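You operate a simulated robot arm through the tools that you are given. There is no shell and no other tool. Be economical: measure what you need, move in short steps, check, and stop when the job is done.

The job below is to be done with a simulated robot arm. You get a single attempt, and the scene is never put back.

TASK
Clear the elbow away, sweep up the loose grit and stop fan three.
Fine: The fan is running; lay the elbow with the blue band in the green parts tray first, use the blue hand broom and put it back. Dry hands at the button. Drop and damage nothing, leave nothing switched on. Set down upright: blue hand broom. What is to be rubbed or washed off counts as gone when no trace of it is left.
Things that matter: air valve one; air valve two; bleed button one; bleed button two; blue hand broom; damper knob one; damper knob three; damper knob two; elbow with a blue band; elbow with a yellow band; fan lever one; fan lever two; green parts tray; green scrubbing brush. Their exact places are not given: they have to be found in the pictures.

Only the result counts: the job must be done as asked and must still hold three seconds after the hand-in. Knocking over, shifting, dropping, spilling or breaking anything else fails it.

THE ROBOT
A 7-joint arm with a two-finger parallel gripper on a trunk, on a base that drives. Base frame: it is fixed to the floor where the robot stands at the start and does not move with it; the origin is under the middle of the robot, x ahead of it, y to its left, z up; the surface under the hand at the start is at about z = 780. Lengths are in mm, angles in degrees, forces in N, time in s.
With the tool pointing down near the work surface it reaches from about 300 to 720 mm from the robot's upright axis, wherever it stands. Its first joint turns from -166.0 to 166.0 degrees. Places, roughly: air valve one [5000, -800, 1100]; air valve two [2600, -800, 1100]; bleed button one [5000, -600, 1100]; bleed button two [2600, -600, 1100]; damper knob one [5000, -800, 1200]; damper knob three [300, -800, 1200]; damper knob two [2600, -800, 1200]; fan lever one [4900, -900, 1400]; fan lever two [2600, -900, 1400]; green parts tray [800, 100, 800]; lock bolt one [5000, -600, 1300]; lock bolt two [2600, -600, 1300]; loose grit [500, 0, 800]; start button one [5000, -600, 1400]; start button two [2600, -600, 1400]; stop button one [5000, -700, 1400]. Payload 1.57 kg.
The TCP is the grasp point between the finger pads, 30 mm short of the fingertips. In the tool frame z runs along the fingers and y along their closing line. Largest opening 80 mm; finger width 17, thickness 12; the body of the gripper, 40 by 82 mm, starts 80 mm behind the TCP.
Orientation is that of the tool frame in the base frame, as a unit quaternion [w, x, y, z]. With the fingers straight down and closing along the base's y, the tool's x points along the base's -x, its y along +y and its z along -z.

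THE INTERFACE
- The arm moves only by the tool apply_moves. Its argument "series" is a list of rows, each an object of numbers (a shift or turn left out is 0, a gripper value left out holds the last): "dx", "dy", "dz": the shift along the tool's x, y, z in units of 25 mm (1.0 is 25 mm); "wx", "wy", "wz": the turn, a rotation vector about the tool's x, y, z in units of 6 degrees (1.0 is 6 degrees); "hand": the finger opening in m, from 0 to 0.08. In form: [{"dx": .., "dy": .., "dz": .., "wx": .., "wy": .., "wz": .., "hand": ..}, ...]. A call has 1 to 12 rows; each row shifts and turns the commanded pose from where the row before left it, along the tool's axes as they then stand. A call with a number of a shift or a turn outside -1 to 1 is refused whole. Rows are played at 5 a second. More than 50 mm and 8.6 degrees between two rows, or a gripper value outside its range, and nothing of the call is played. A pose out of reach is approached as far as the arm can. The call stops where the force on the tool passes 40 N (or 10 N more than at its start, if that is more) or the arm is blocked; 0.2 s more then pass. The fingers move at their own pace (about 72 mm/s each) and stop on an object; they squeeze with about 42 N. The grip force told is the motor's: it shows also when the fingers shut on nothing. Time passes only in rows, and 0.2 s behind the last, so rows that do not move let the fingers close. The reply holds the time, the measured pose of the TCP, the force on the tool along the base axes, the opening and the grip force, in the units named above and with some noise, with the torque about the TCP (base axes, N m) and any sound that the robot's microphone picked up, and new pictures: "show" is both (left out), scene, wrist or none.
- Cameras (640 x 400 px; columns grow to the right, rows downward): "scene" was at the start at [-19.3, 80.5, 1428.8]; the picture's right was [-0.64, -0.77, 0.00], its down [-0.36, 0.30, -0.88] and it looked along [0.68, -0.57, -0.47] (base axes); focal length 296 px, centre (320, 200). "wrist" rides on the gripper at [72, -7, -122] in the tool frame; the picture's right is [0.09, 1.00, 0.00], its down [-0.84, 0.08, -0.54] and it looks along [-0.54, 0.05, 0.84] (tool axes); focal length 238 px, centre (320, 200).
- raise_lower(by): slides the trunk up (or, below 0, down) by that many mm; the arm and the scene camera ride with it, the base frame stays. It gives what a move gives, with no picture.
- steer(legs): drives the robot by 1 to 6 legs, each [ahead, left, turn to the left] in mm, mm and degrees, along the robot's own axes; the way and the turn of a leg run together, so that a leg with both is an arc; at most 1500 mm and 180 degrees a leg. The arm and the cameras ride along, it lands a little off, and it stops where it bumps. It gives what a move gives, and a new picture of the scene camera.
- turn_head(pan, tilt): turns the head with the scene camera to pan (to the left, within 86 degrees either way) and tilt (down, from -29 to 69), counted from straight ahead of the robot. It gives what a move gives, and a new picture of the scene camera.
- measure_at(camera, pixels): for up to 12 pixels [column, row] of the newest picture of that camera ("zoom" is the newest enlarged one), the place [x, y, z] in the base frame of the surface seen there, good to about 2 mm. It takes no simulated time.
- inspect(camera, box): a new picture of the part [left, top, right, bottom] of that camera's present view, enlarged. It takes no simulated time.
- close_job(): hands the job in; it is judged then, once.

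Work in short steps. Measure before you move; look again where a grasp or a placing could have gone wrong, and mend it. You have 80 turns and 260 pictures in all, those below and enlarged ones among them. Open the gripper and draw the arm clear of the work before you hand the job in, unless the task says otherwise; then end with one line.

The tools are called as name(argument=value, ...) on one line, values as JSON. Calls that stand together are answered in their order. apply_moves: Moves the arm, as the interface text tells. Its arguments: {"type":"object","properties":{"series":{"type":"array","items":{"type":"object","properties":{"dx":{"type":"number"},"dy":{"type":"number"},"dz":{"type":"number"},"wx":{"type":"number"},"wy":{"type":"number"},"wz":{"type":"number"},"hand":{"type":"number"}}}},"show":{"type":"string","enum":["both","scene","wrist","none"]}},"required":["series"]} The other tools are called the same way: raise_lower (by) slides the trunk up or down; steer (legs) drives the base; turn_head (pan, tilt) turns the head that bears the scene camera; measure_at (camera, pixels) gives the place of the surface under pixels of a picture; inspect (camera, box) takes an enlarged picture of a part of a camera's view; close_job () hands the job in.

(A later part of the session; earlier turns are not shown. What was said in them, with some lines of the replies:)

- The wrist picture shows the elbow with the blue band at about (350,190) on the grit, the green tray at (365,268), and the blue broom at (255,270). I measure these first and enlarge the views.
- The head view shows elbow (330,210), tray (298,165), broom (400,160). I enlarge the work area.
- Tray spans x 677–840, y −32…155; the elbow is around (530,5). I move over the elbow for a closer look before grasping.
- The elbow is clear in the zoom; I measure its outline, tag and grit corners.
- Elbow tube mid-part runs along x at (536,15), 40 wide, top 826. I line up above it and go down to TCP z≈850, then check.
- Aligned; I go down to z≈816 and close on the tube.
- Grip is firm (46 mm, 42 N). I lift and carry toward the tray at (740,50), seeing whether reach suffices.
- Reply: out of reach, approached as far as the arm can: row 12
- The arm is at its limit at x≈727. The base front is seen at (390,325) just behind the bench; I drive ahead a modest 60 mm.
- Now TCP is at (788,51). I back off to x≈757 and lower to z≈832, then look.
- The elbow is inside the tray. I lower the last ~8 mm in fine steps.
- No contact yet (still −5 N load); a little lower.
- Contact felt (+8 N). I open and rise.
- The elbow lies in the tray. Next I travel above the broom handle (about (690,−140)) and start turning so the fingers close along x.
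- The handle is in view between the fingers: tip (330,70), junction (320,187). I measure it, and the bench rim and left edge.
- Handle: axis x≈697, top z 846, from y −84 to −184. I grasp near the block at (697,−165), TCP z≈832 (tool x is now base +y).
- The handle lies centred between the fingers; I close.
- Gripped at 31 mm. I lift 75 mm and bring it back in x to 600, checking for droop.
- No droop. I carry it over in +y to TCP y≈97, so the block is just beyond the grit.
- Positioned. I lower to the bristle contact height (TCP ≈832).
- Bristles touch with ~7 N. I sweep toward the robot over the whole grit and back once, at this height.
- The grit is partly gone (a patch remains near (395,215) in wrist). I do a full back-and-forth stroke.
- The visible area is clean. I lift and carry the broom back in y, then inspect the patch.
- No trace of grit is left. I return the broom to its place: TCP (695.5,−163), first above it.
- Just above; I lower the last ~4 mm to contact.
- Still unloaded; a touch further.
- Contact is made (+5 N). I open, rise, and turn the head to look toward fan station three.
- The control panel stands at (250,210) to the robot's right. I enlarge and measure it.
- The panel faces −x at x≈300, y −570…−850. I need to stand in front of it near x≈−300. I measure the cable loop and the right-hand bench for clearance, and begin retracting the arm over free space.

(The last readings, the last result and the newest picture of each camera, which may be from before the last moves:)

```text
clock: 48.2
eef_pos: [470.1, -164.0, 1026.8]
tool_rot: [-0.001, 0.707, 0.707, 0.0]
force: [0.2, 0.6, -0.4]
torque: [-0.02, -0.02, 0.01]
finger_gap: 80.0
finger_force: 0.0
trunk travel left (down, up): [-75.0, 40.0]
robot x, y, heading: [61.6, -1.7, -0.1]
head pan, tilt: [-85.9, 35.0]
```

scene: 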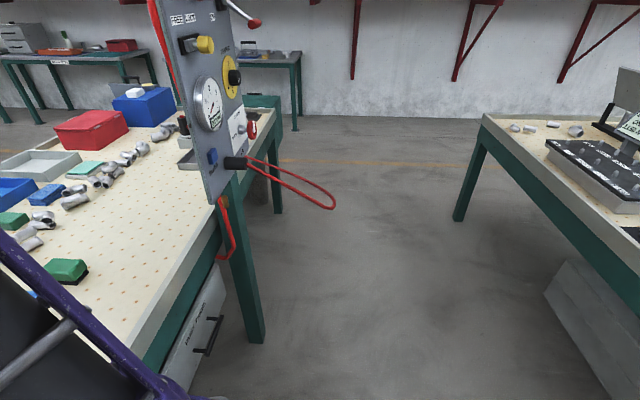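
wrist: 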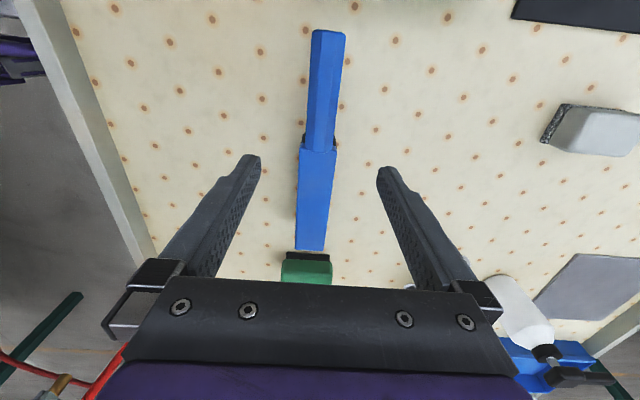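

The aisle is clear (rear bench front edge at x≈−900, red loop reaching x≈−12 at z 825). I fold the arm in further, then back up and drive right.

apply_moves(series=[{"dx": 1, "dy": -0.8, "dz": -0.8}, {"dx": 1, "dy": -0.8, "dz": -0.8}, {"dx": 1, "dy": -0.8, "dz": -0.8}, {"dx": 1, "dy": -0.8, "dz": -0.8}, {"dx": 1, "dy": -0.8, "dz": -0.8}, {"dx": 1, "dy": -0.8, "dz": -0.8}, {}], show="none")

steer(legs=[[-400, 0, 0]])

```text
clock: 49.6
eef_pos: [361.8, -21.0, 1091.7]
tool_rot: [-0.071, 0.706, 0.702, -0.065]
force: [-0.4, 0.0, 0.6]
torque: [0.02, -0.01, 0.06]
finger_gap: 79.7
finger_force: 0.1
trunk travel left (down, up): [-75.0, 40.0]
robot x, y, heading: [59.1, -1.2, -0.0]
head pan, tilt: [-85.9, 35.0]
stopped in row 7: the arm was blocked; the commanded pose is now the measured one
```

```text
clock: 52.1
eef_pos: [-35.1, -20.8, 1092.3]
tool_rot: [-0.069, 0.706, 0.702, -0.064]
force: [0.0, -0.1, -0.8]
torque: [0.0, -0.03, 0.01]
finger_gap: 80.5
finger_force: 0.0
trunk travel left (down, up): [-75.0, 40.0]
robot x, y, heading: [-339.7, -0.4, 0.3]
head pan, tilt: [-85.9, 35.0]
```

scene: 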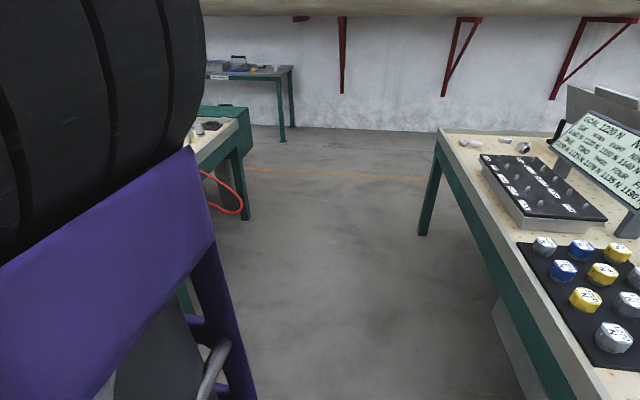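

Backed to x≈−340. I drive 480 mm to the right and look at the panel.

steer(legs=[[0, -480, 0]])

turn_head(pan=-30, tilt=10)

```text
clock: 57.3
eef_pos: [-34.4, -501.7, 1092.4]
tool_rot: [-0.069, 0.708, 0.7, -0.063]
force: [0.7, 1.2, -0.2]
torque: [0.05, 0.04, -0.03]
finger_gap: 79.8
finger_force: 0.0
trunk travel left (down, up): [-75.0, 40.0]
robot x, y, heading: [-336.1, -474.5, -0.4]
head pan, tilt: [-85.9, 35.0]
```

scene: 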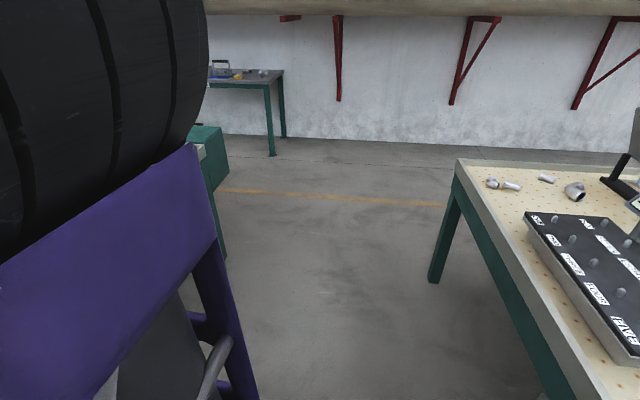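

```text
clock: 58.5
eef_pos: [-36.0, -501.5, 1092.1]
tool_rot: [-0.069, 0.708, 0.7, -0.064]
force: [0.2, -0.2, -0.5]
torque: [0.0, 0.01, -0.04]
finger_gap: 79.9
finger_force: 0.1
trunk travel left (down, up): [-75.0, 40.0]
robot x, y, heading: [-339.3, -478.0, -0.3]
head pan, tilt: [-30.0, 10.0]
```

scene: 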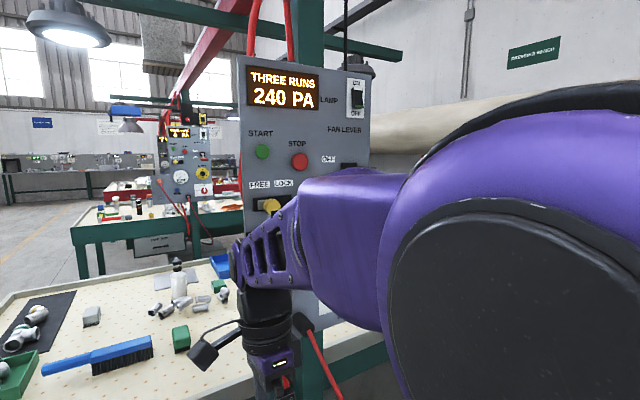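

The arm hides the panel. It reads THREE RUNS / 240 PA with START, STOP, a FREE/LOCK bolt, fan lever, etc. I extend the arm slightly left of the panel, raise it, and turn the tool to point at +x (wx negative).

apply_moves(series=[{"dy": 0.8, "dz": -0.6}, {"dy": 0.8, "dz": -0.8}, {"dy": 0.8, "dz": -0.8}, {"dy": 0.8, "dz": -0.8}, {"wx": -1}, {"wx": -1}, {"wx": -1}, {"wx": -1}, {"wx": -1}, {"wx": -1}, {"wx": -1}, {"wx": -1}], show="both")

```text
clock: 61.1
eef_pos: [57.8, -502.0, 1148.2]
tool_rot: [0.222, 0.676, 0.666, 0.224]
force: [-0.5, -0.1, -0.8]
torque: [-0.01, 0.02, -0.03]
finger_gap: 80.0
finger_force: 0.0
trunk travel left (down, up): [-75.0, 40.0]
robot x, y, heading: [-338.8, -477.3, -0.3]
head pan, tilt: [-30.0, 10.0]
```

scene: 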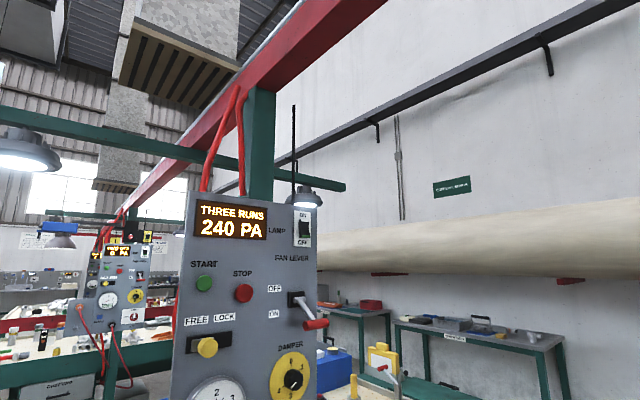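
wrist: 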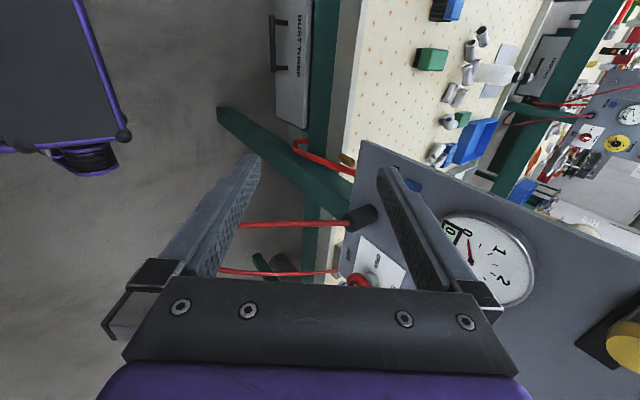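

The panel is now visible. I tilt the head down a bit and read the labels.

turn_head(pan=-25, tilt=20)

inspect(camera="scene", box=[120, 40, 340, 340])

```text
clock: 61.8
eef_pos: [57.0, -503.0, 1149.7]
tool_rot: [0.222, 0.676, 0.666, 0.225]
force: [-0.1, -0.1, 0.6]
torque: [-0.01, 0.01, 0.0]
finger_gap: 80.0
finger_force: 0.1
trunk travel left (down, up): [-75.0, 40.0]
robot x, y, heading: [-338.9, -476.9, -0.3]
head pan, tilt: [-25.0, 20.0]
```

scene: 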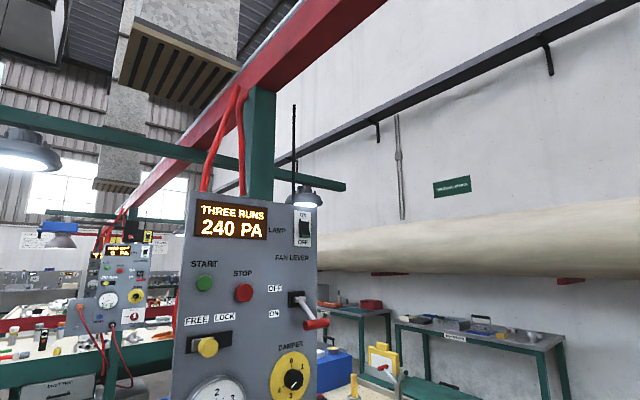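

```text
1.33 times, centred on (230, 190) of scene
```

zoom: 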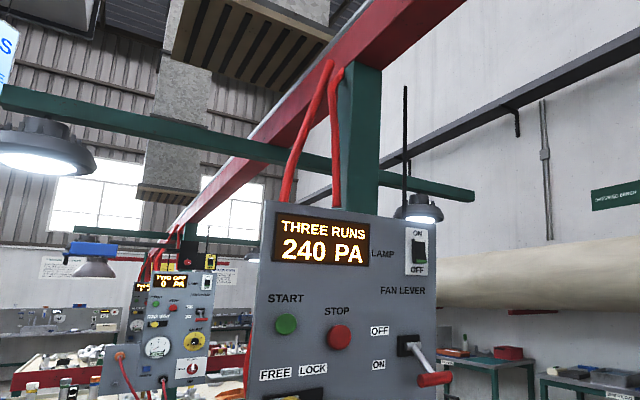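

The picture did not change with the turn. I try the head again with a larger tilt.

turn_head(pan=-30, tilt=40)

measure_at(camera="scene", pixels=[[190, 200], [204, 283], [243, 292], [228, 230]])

```text
clock: 62.7
eef_pos: [56.3, -503.3, 1149.1]
tool_rot: [0.223, 0.675, 0.666, 0.224]
force: [0.3, 0.3, -0.9]
torque: [0.01, -0.03, 0.03]
finger_gap: 80.1
finger_force: 0.0
trunk travel left (down, up): [-75.0, 40.0]
robot x, y, heading: [-342.6, -481.6, -0.3]
head pan, tilt: [-30.0, 40.0]
```

scene: 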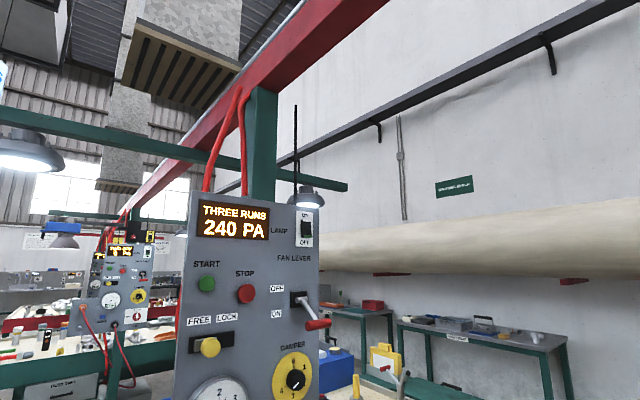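

```text
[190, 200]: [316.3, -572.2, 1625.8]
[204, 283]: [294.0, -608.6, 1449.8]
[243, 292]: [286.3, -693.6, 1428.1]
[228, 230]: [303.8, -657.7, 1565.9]
```

The head appears jammed, likely by the raised arm elbow. I extend the hand forward 100 mm and continue turning the tool to horizontal, which should free it.

apply_moves(series=[{"dy": 0.8, "dz": 0.6}, {"dy": 0.8, "dz": 0.6}, {"dy": 0.8, "dz": 0.6}, {"wx": -1}, {"wx": -1}, {"wx": -1}, {"wx": -1}, {"wx": -1}, {"wx": -1}, {"wx": -1}, {"wx": -1}, {"wx": -0.8}], show="both")

```text
clock: 65.3
eef_pos: [156.1, -506.8, 1163.8]
tool_rot: [0.5, 0.504, 0.496, 0.499]
force: [0.2, 0.0, 0.5]
torque: [0.02, -0.01, 0.02]
finger_gap: 80.0
finger_force: 0.0
out of reach, approached as far as the arm can: row 10, 11, 12
trunk travel left (down, up): [-75.0, 40.0]
robot x, y, heading: [-341.1, -480.4, -0.2]
head pan, tilt: [-30.0, 40.0]
```

scene: 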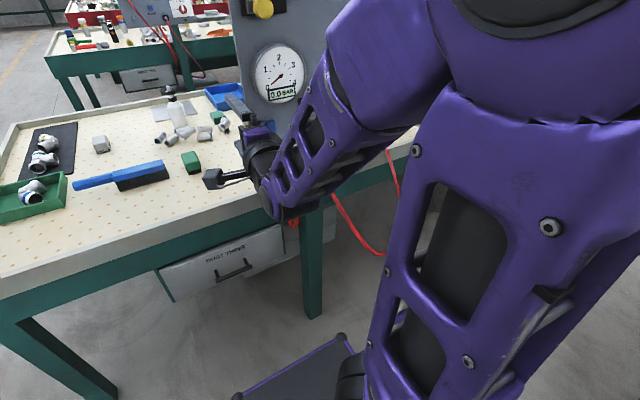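
wrist: 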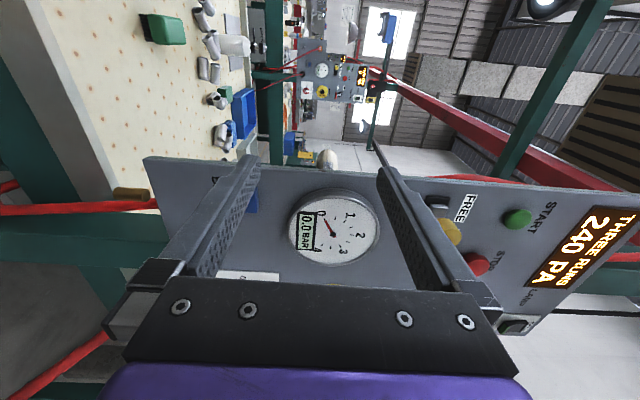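

The tool points at the panel now, and the head is free. I take a level look at the panel with the head and zoom in on the wrist view.

turn_head(pan=-25, tilt=10)

inspect(camera="wrist", box=[400, 160, 640, 345])

inspect(camera="scene", box=[100, 20, 420, 300])

```text
clock: 66.2
eef_pos: [156.7, -506.4, 1163.7]
tool_rot: [0.501, 0.505, 0.495, 0.498]
force: [-0.5, -0.3, -0.2]
torque: [0.01, 0.01, 0.0]
finger_gap: 79.9
finger_force: 0.0
trunk travel left (down, up): [-75.0, 40.0]
robot x, y, heading: [-341.0, -479.2, -0.4]
head pan, tilt: [-25.0, 10.0]
```

scene: 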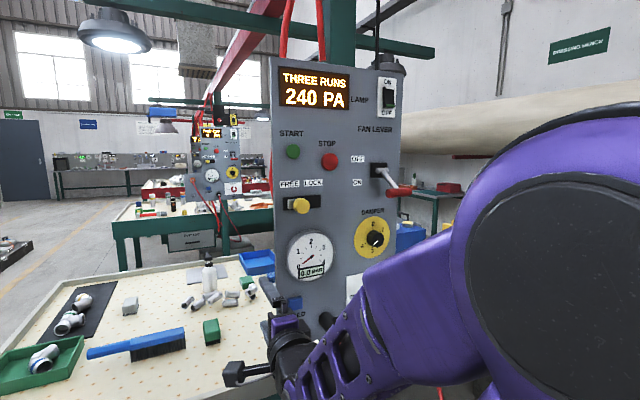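

```text
2.16 times, centred on (520, 252) of wrist
```

zoom: 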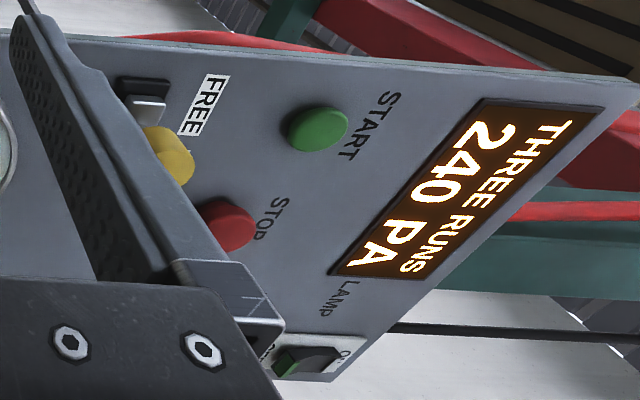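

```text
1.43 times, centred on (260, 160) of scene
```

zoom: 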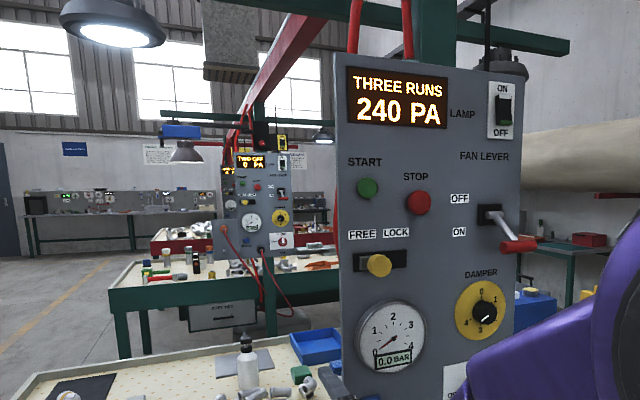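

I compare with panel two, which shows "TWO OFF", to see its lever and bolt positions.

inspect(camera="scene", box=[185, 105, 255, 200])

inspect(camera="scene", box=[270, 130, 420, 270])

measure_at(camera="scene", pixels=[[330, 161], [293, 151], [300, 205], [400, 190], [380, 168], [376, 240], [290, 304], [389, 92], [318, 135], [345, 190]])

```text
4.21 times, centred on (220, 152) of scene
```

zoom: 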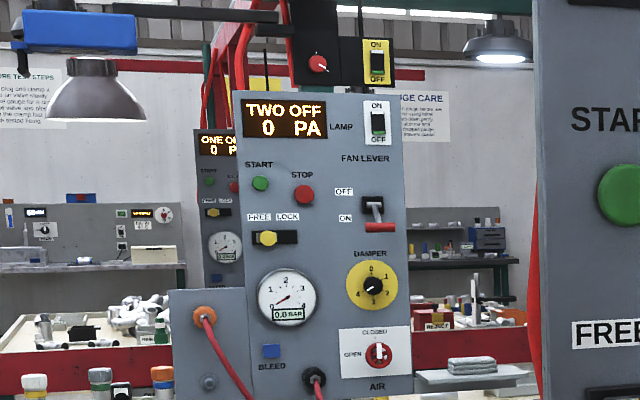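

```text
2.86 times, centred on (345, 200) of scene
```

zoom: 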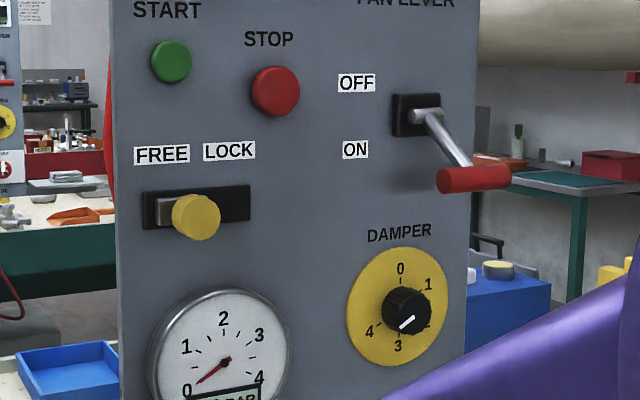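

```text
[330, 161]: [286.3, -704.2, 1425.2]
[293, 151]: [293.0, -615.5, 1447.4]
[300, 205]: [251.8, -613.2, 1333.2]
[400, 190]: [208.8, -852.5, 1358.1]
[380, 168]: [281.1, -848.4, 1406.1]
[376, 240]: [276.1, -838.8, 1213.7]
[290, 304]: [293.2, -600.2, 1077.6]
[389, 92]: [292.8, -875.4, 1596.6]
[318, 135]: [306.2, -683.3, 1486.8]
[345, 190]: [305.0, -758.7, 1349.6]
```

Panel two is off with its lever and bolt in the same positions, so STOP alone is what's needed. STOP is around (286,−700,1425). I raise the hand in front of the panel and close the fingers, keeping well off the panel.

measure_at(camera="scene", pixels=[[324, 161], [327, 161], [333, 161], [337, 161], [330, 155], [330, 158], [330, 165], [330, 168]])

apply_moves(series=[{"dy": 0.8, "hand": 0.0}, {"dy": 0.9}, {"dy": 0.9}, {"dy": 0.9}, {"dy": 0.9}, {"dy": 0.9}, {"dy": 0.9}, {}], show="both")

```text
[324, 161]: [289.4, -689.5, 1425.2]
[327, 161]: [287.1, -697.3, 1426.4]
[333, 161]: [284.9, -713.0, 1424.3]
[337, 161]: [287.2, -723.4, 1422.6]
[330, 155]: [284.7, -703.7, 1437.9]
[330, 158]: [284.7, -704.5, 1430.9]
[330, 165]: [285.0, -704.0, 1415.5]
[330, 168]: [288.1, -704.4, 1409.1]
```

```text
clock: 68.0
eef_pos: [156.4, -505.8, 1320.4]
tool_rot: [0.501, 0.504, 0.495, 0.5]
force: [0.1, 0.1, -0.8]
torque: [0.01, -0.01, 0.0]
finger_gap: 0.0
finger_force: 21.4
trunk travel left (down, up): [-75.0, 40.0]
robot x, y, heading: [-339.6, -480.5, -0.4]
head pan, tilt: [-25.0, 10.0]
```

scene: 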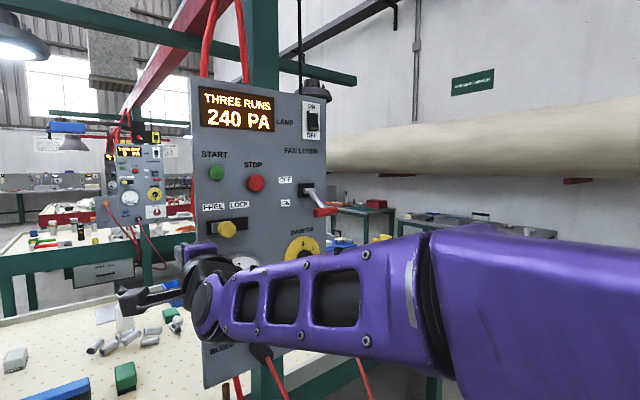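
wrist: 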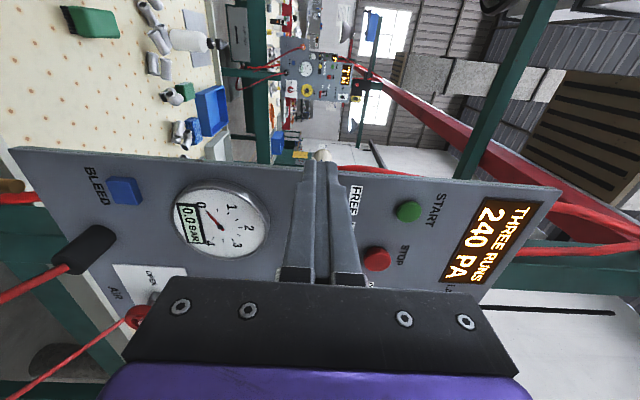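

STOP centre ≈ (286,−706,1424). I raise to z≈1424 and then shift in −y to line up, keeping x at 156.

apply_moves(series=[{"dy": 0.85}, {"dy": 0.85}, {"dy": 0.85}, {"dy": 0.85}, {"dy": 0.75}, {}], show="none")

apply_moves(series=[{"dx": -0.9}, {"dx": -0.9}, {"dx": -0.9}, {"dx": -0.9}, {"dx": -0.9}, {"dx": -0.9}, {"dx": -0.9}, {"dx": -0.9}, {"dx": -0.8}, {}], show="both")

```text
clock: 69.4
eef_pos: [156.4, -503.8, 1424.0]
tool_rot: [0.5, 0.502, 0.497, 0.501]
force: [-0.6, -0.3, -0.1]
torque: [0.02, -0.04, -0.01]
finger_gap: 0.1
finger_force: 21.0
trunk travel left (down, up): [-75.0, 40.0]
robot x, y, heading: [-341.3, -483.8, -0.0]
head pan, tilt: [-25.0, 10.0]
```

```text
clock: 71.6
eef_pos: [153.7, -706.2, 1421.3]
tool_rot: [0.501, 0.505, 0.495, 0.499]
force: [0.0, -0.2, 0.0]
torque: [-0.02, 0.03, 0.03]
finger_gap: 0.0
finger_force: 21.2
trunk travel left (down, up): [-75.0, 40.0]
robot x, y, heading: [-336.8, -477.5, -0.0]
head pan, tilt: [-25.0, 10.0]
```

scene: 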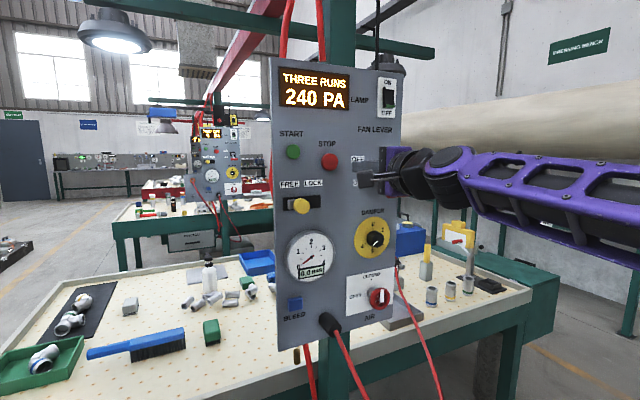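
wrist: 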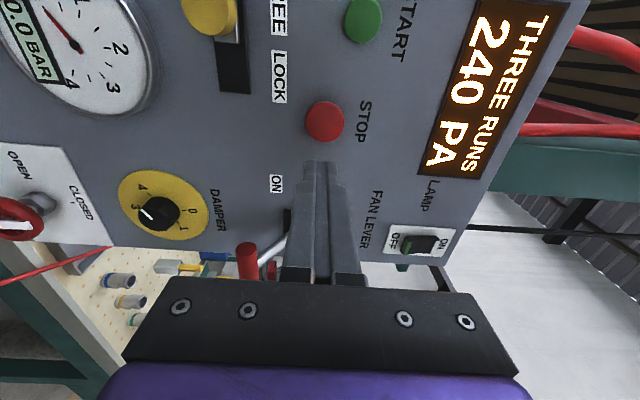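

Tip is aligned under STOP in the view. I advance ~88 mm toward the button and check alignment.

apply_moves(series=[{"dz": 0.9, "dy": 0.1}, {"dz": 0.9}, {"dz": 0.9}, {"dz": 0.8}, {}], show="wrist")

measure_at(camera="wrist", pixels=[[318, 165], [320, 130], [310, 140], [330, 140], [320, 110]])

```text
clock: 72.8
eef_pos: [242.1, -707.5, 1423.9]
tool_rot: [0.502, 0.505, 0.496, 0.498]
force: [0.1, -0.7, 0.1]
torque: [0.01, 0.0, 0.01]
finger_gap: 0.0
finger_force: 21.2
trunk travel left (down, up): [-75.0, 40.0]
robot x, y, heading: [-339.0, -477.2, -0.4]
head pan, tilt: [-25.0, 10.0]
```

wrist: 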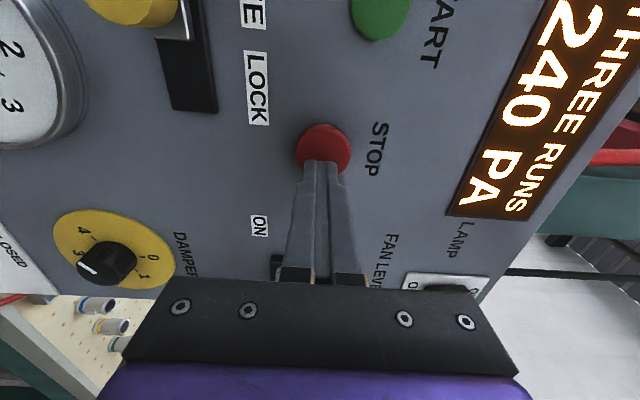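

```text
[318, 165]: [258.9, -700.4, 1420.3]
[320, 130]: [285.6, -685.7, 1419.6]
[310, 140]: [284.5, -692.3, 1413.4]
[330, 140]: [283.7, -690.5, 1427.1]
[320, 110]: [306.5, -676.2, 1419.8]
```

Aligned on the button; I push in small steps.

apply_moves(series=[{"dz": 0.25}, {"dz": 0.2}, {"dz": 0.12}, {"dz": 0.08}, {}], show="both")

```text
clock: 74.0
eef_pos: [259.0, -709.2, 1423.2]
tool_rot: [0.501, 0.504, 0.495, 0.499]
force: [-1.4, 0.9, -0.7]
torque: [0.02, -0.01, 0.04]
finger_gap: 0.2
finger_force: 21.0
trunk travel left (down, up): [-75.0, 40.0]
robot x, y, heading: [-339.1, -475.7, -0.4]
head pan, tilt: [-25.0, 10.0]
heard: click
```

scene: 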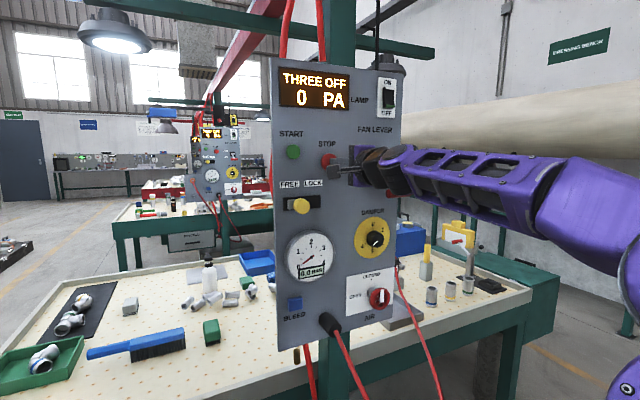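
wrist: 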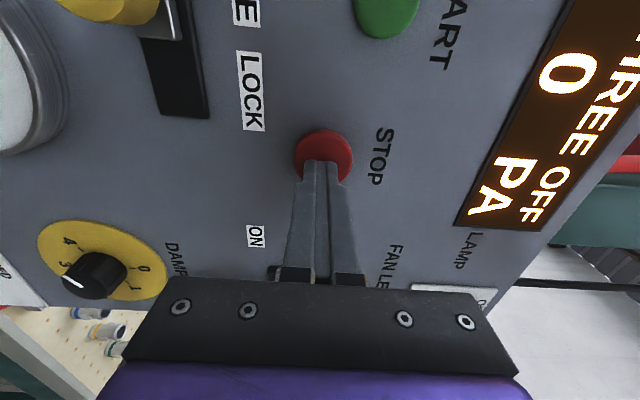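

The display now reads THREE OFF, 0 PA. I withdraw straight back and open the gripper.

apply_moves(series=[{"dz": -0.6}, {"dz": -0.9}, {"dz": -0.9}, {"dz": -0.9}, {"dz": -0.9}, {"hand": 0.08}, {"hand": 0.08}, {}], show="both")

inspect(camera="scene", box=[0, 250, 280, 400])

inspect(camera="scene", box=[265, 55, 425, 215])

```text
clock: 75.8
eef_pos: [153.9, -709.4, 1423.9]
tool_rot: [0.502, 0.504, 0.496, 0.499]
force: [-0.5, 0.3, 1.3]
torque: [-0.01, 0.01, -0.02]
finger_gap: 80.1
finger_force: 0.1
trunk travel left (down, up): [-75.0, 40.0]
robot x, y, heading: [-337.0, -476.6, -0.1]
head pan, tilt: [-25.0, 10.0]
```

scene: 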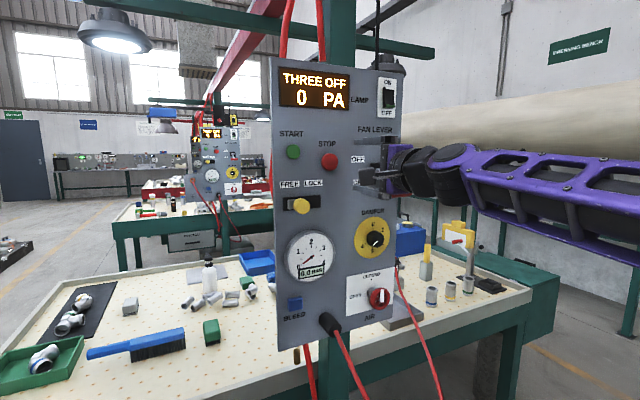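
wrist: 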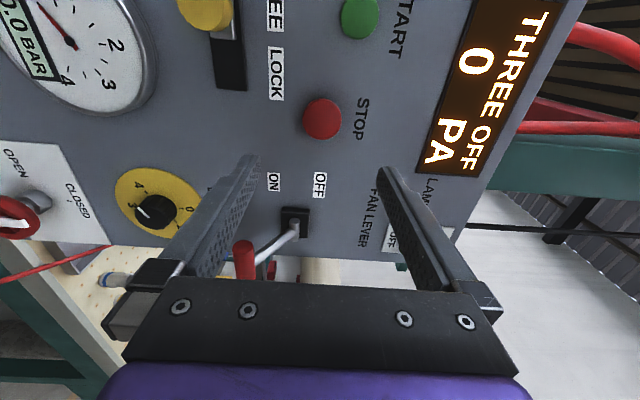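

```text
2.29 times, centred on (140, 325) of scene
```

zoom: 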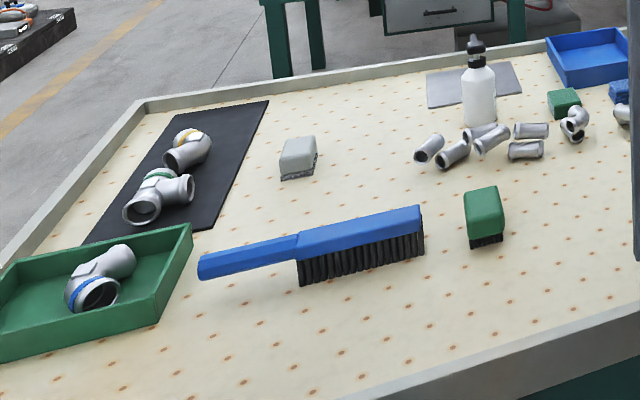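

```text
2.50 times, centred on (345, 135) of scene
```

zoom: 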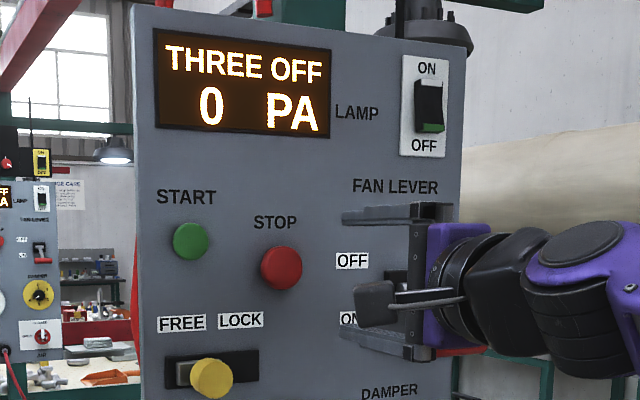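

The elbow is in the tray, the broom stands in its place, the grit is gone and fan three is off. The hand is open and clear, so I hand in.

close_job()

```text
The job is handed in.
```

Everything asked for is done and handed in: the blue-band elbow is in the green parts tray, no trace of the grit is left, and the blue hand broom is back upright in its place. I pressed STOP on fan three, and its panel now reads "THREE OFF, 0 PA". I left fan three's own lever in its lower position, the same as on fan two, which is also off.
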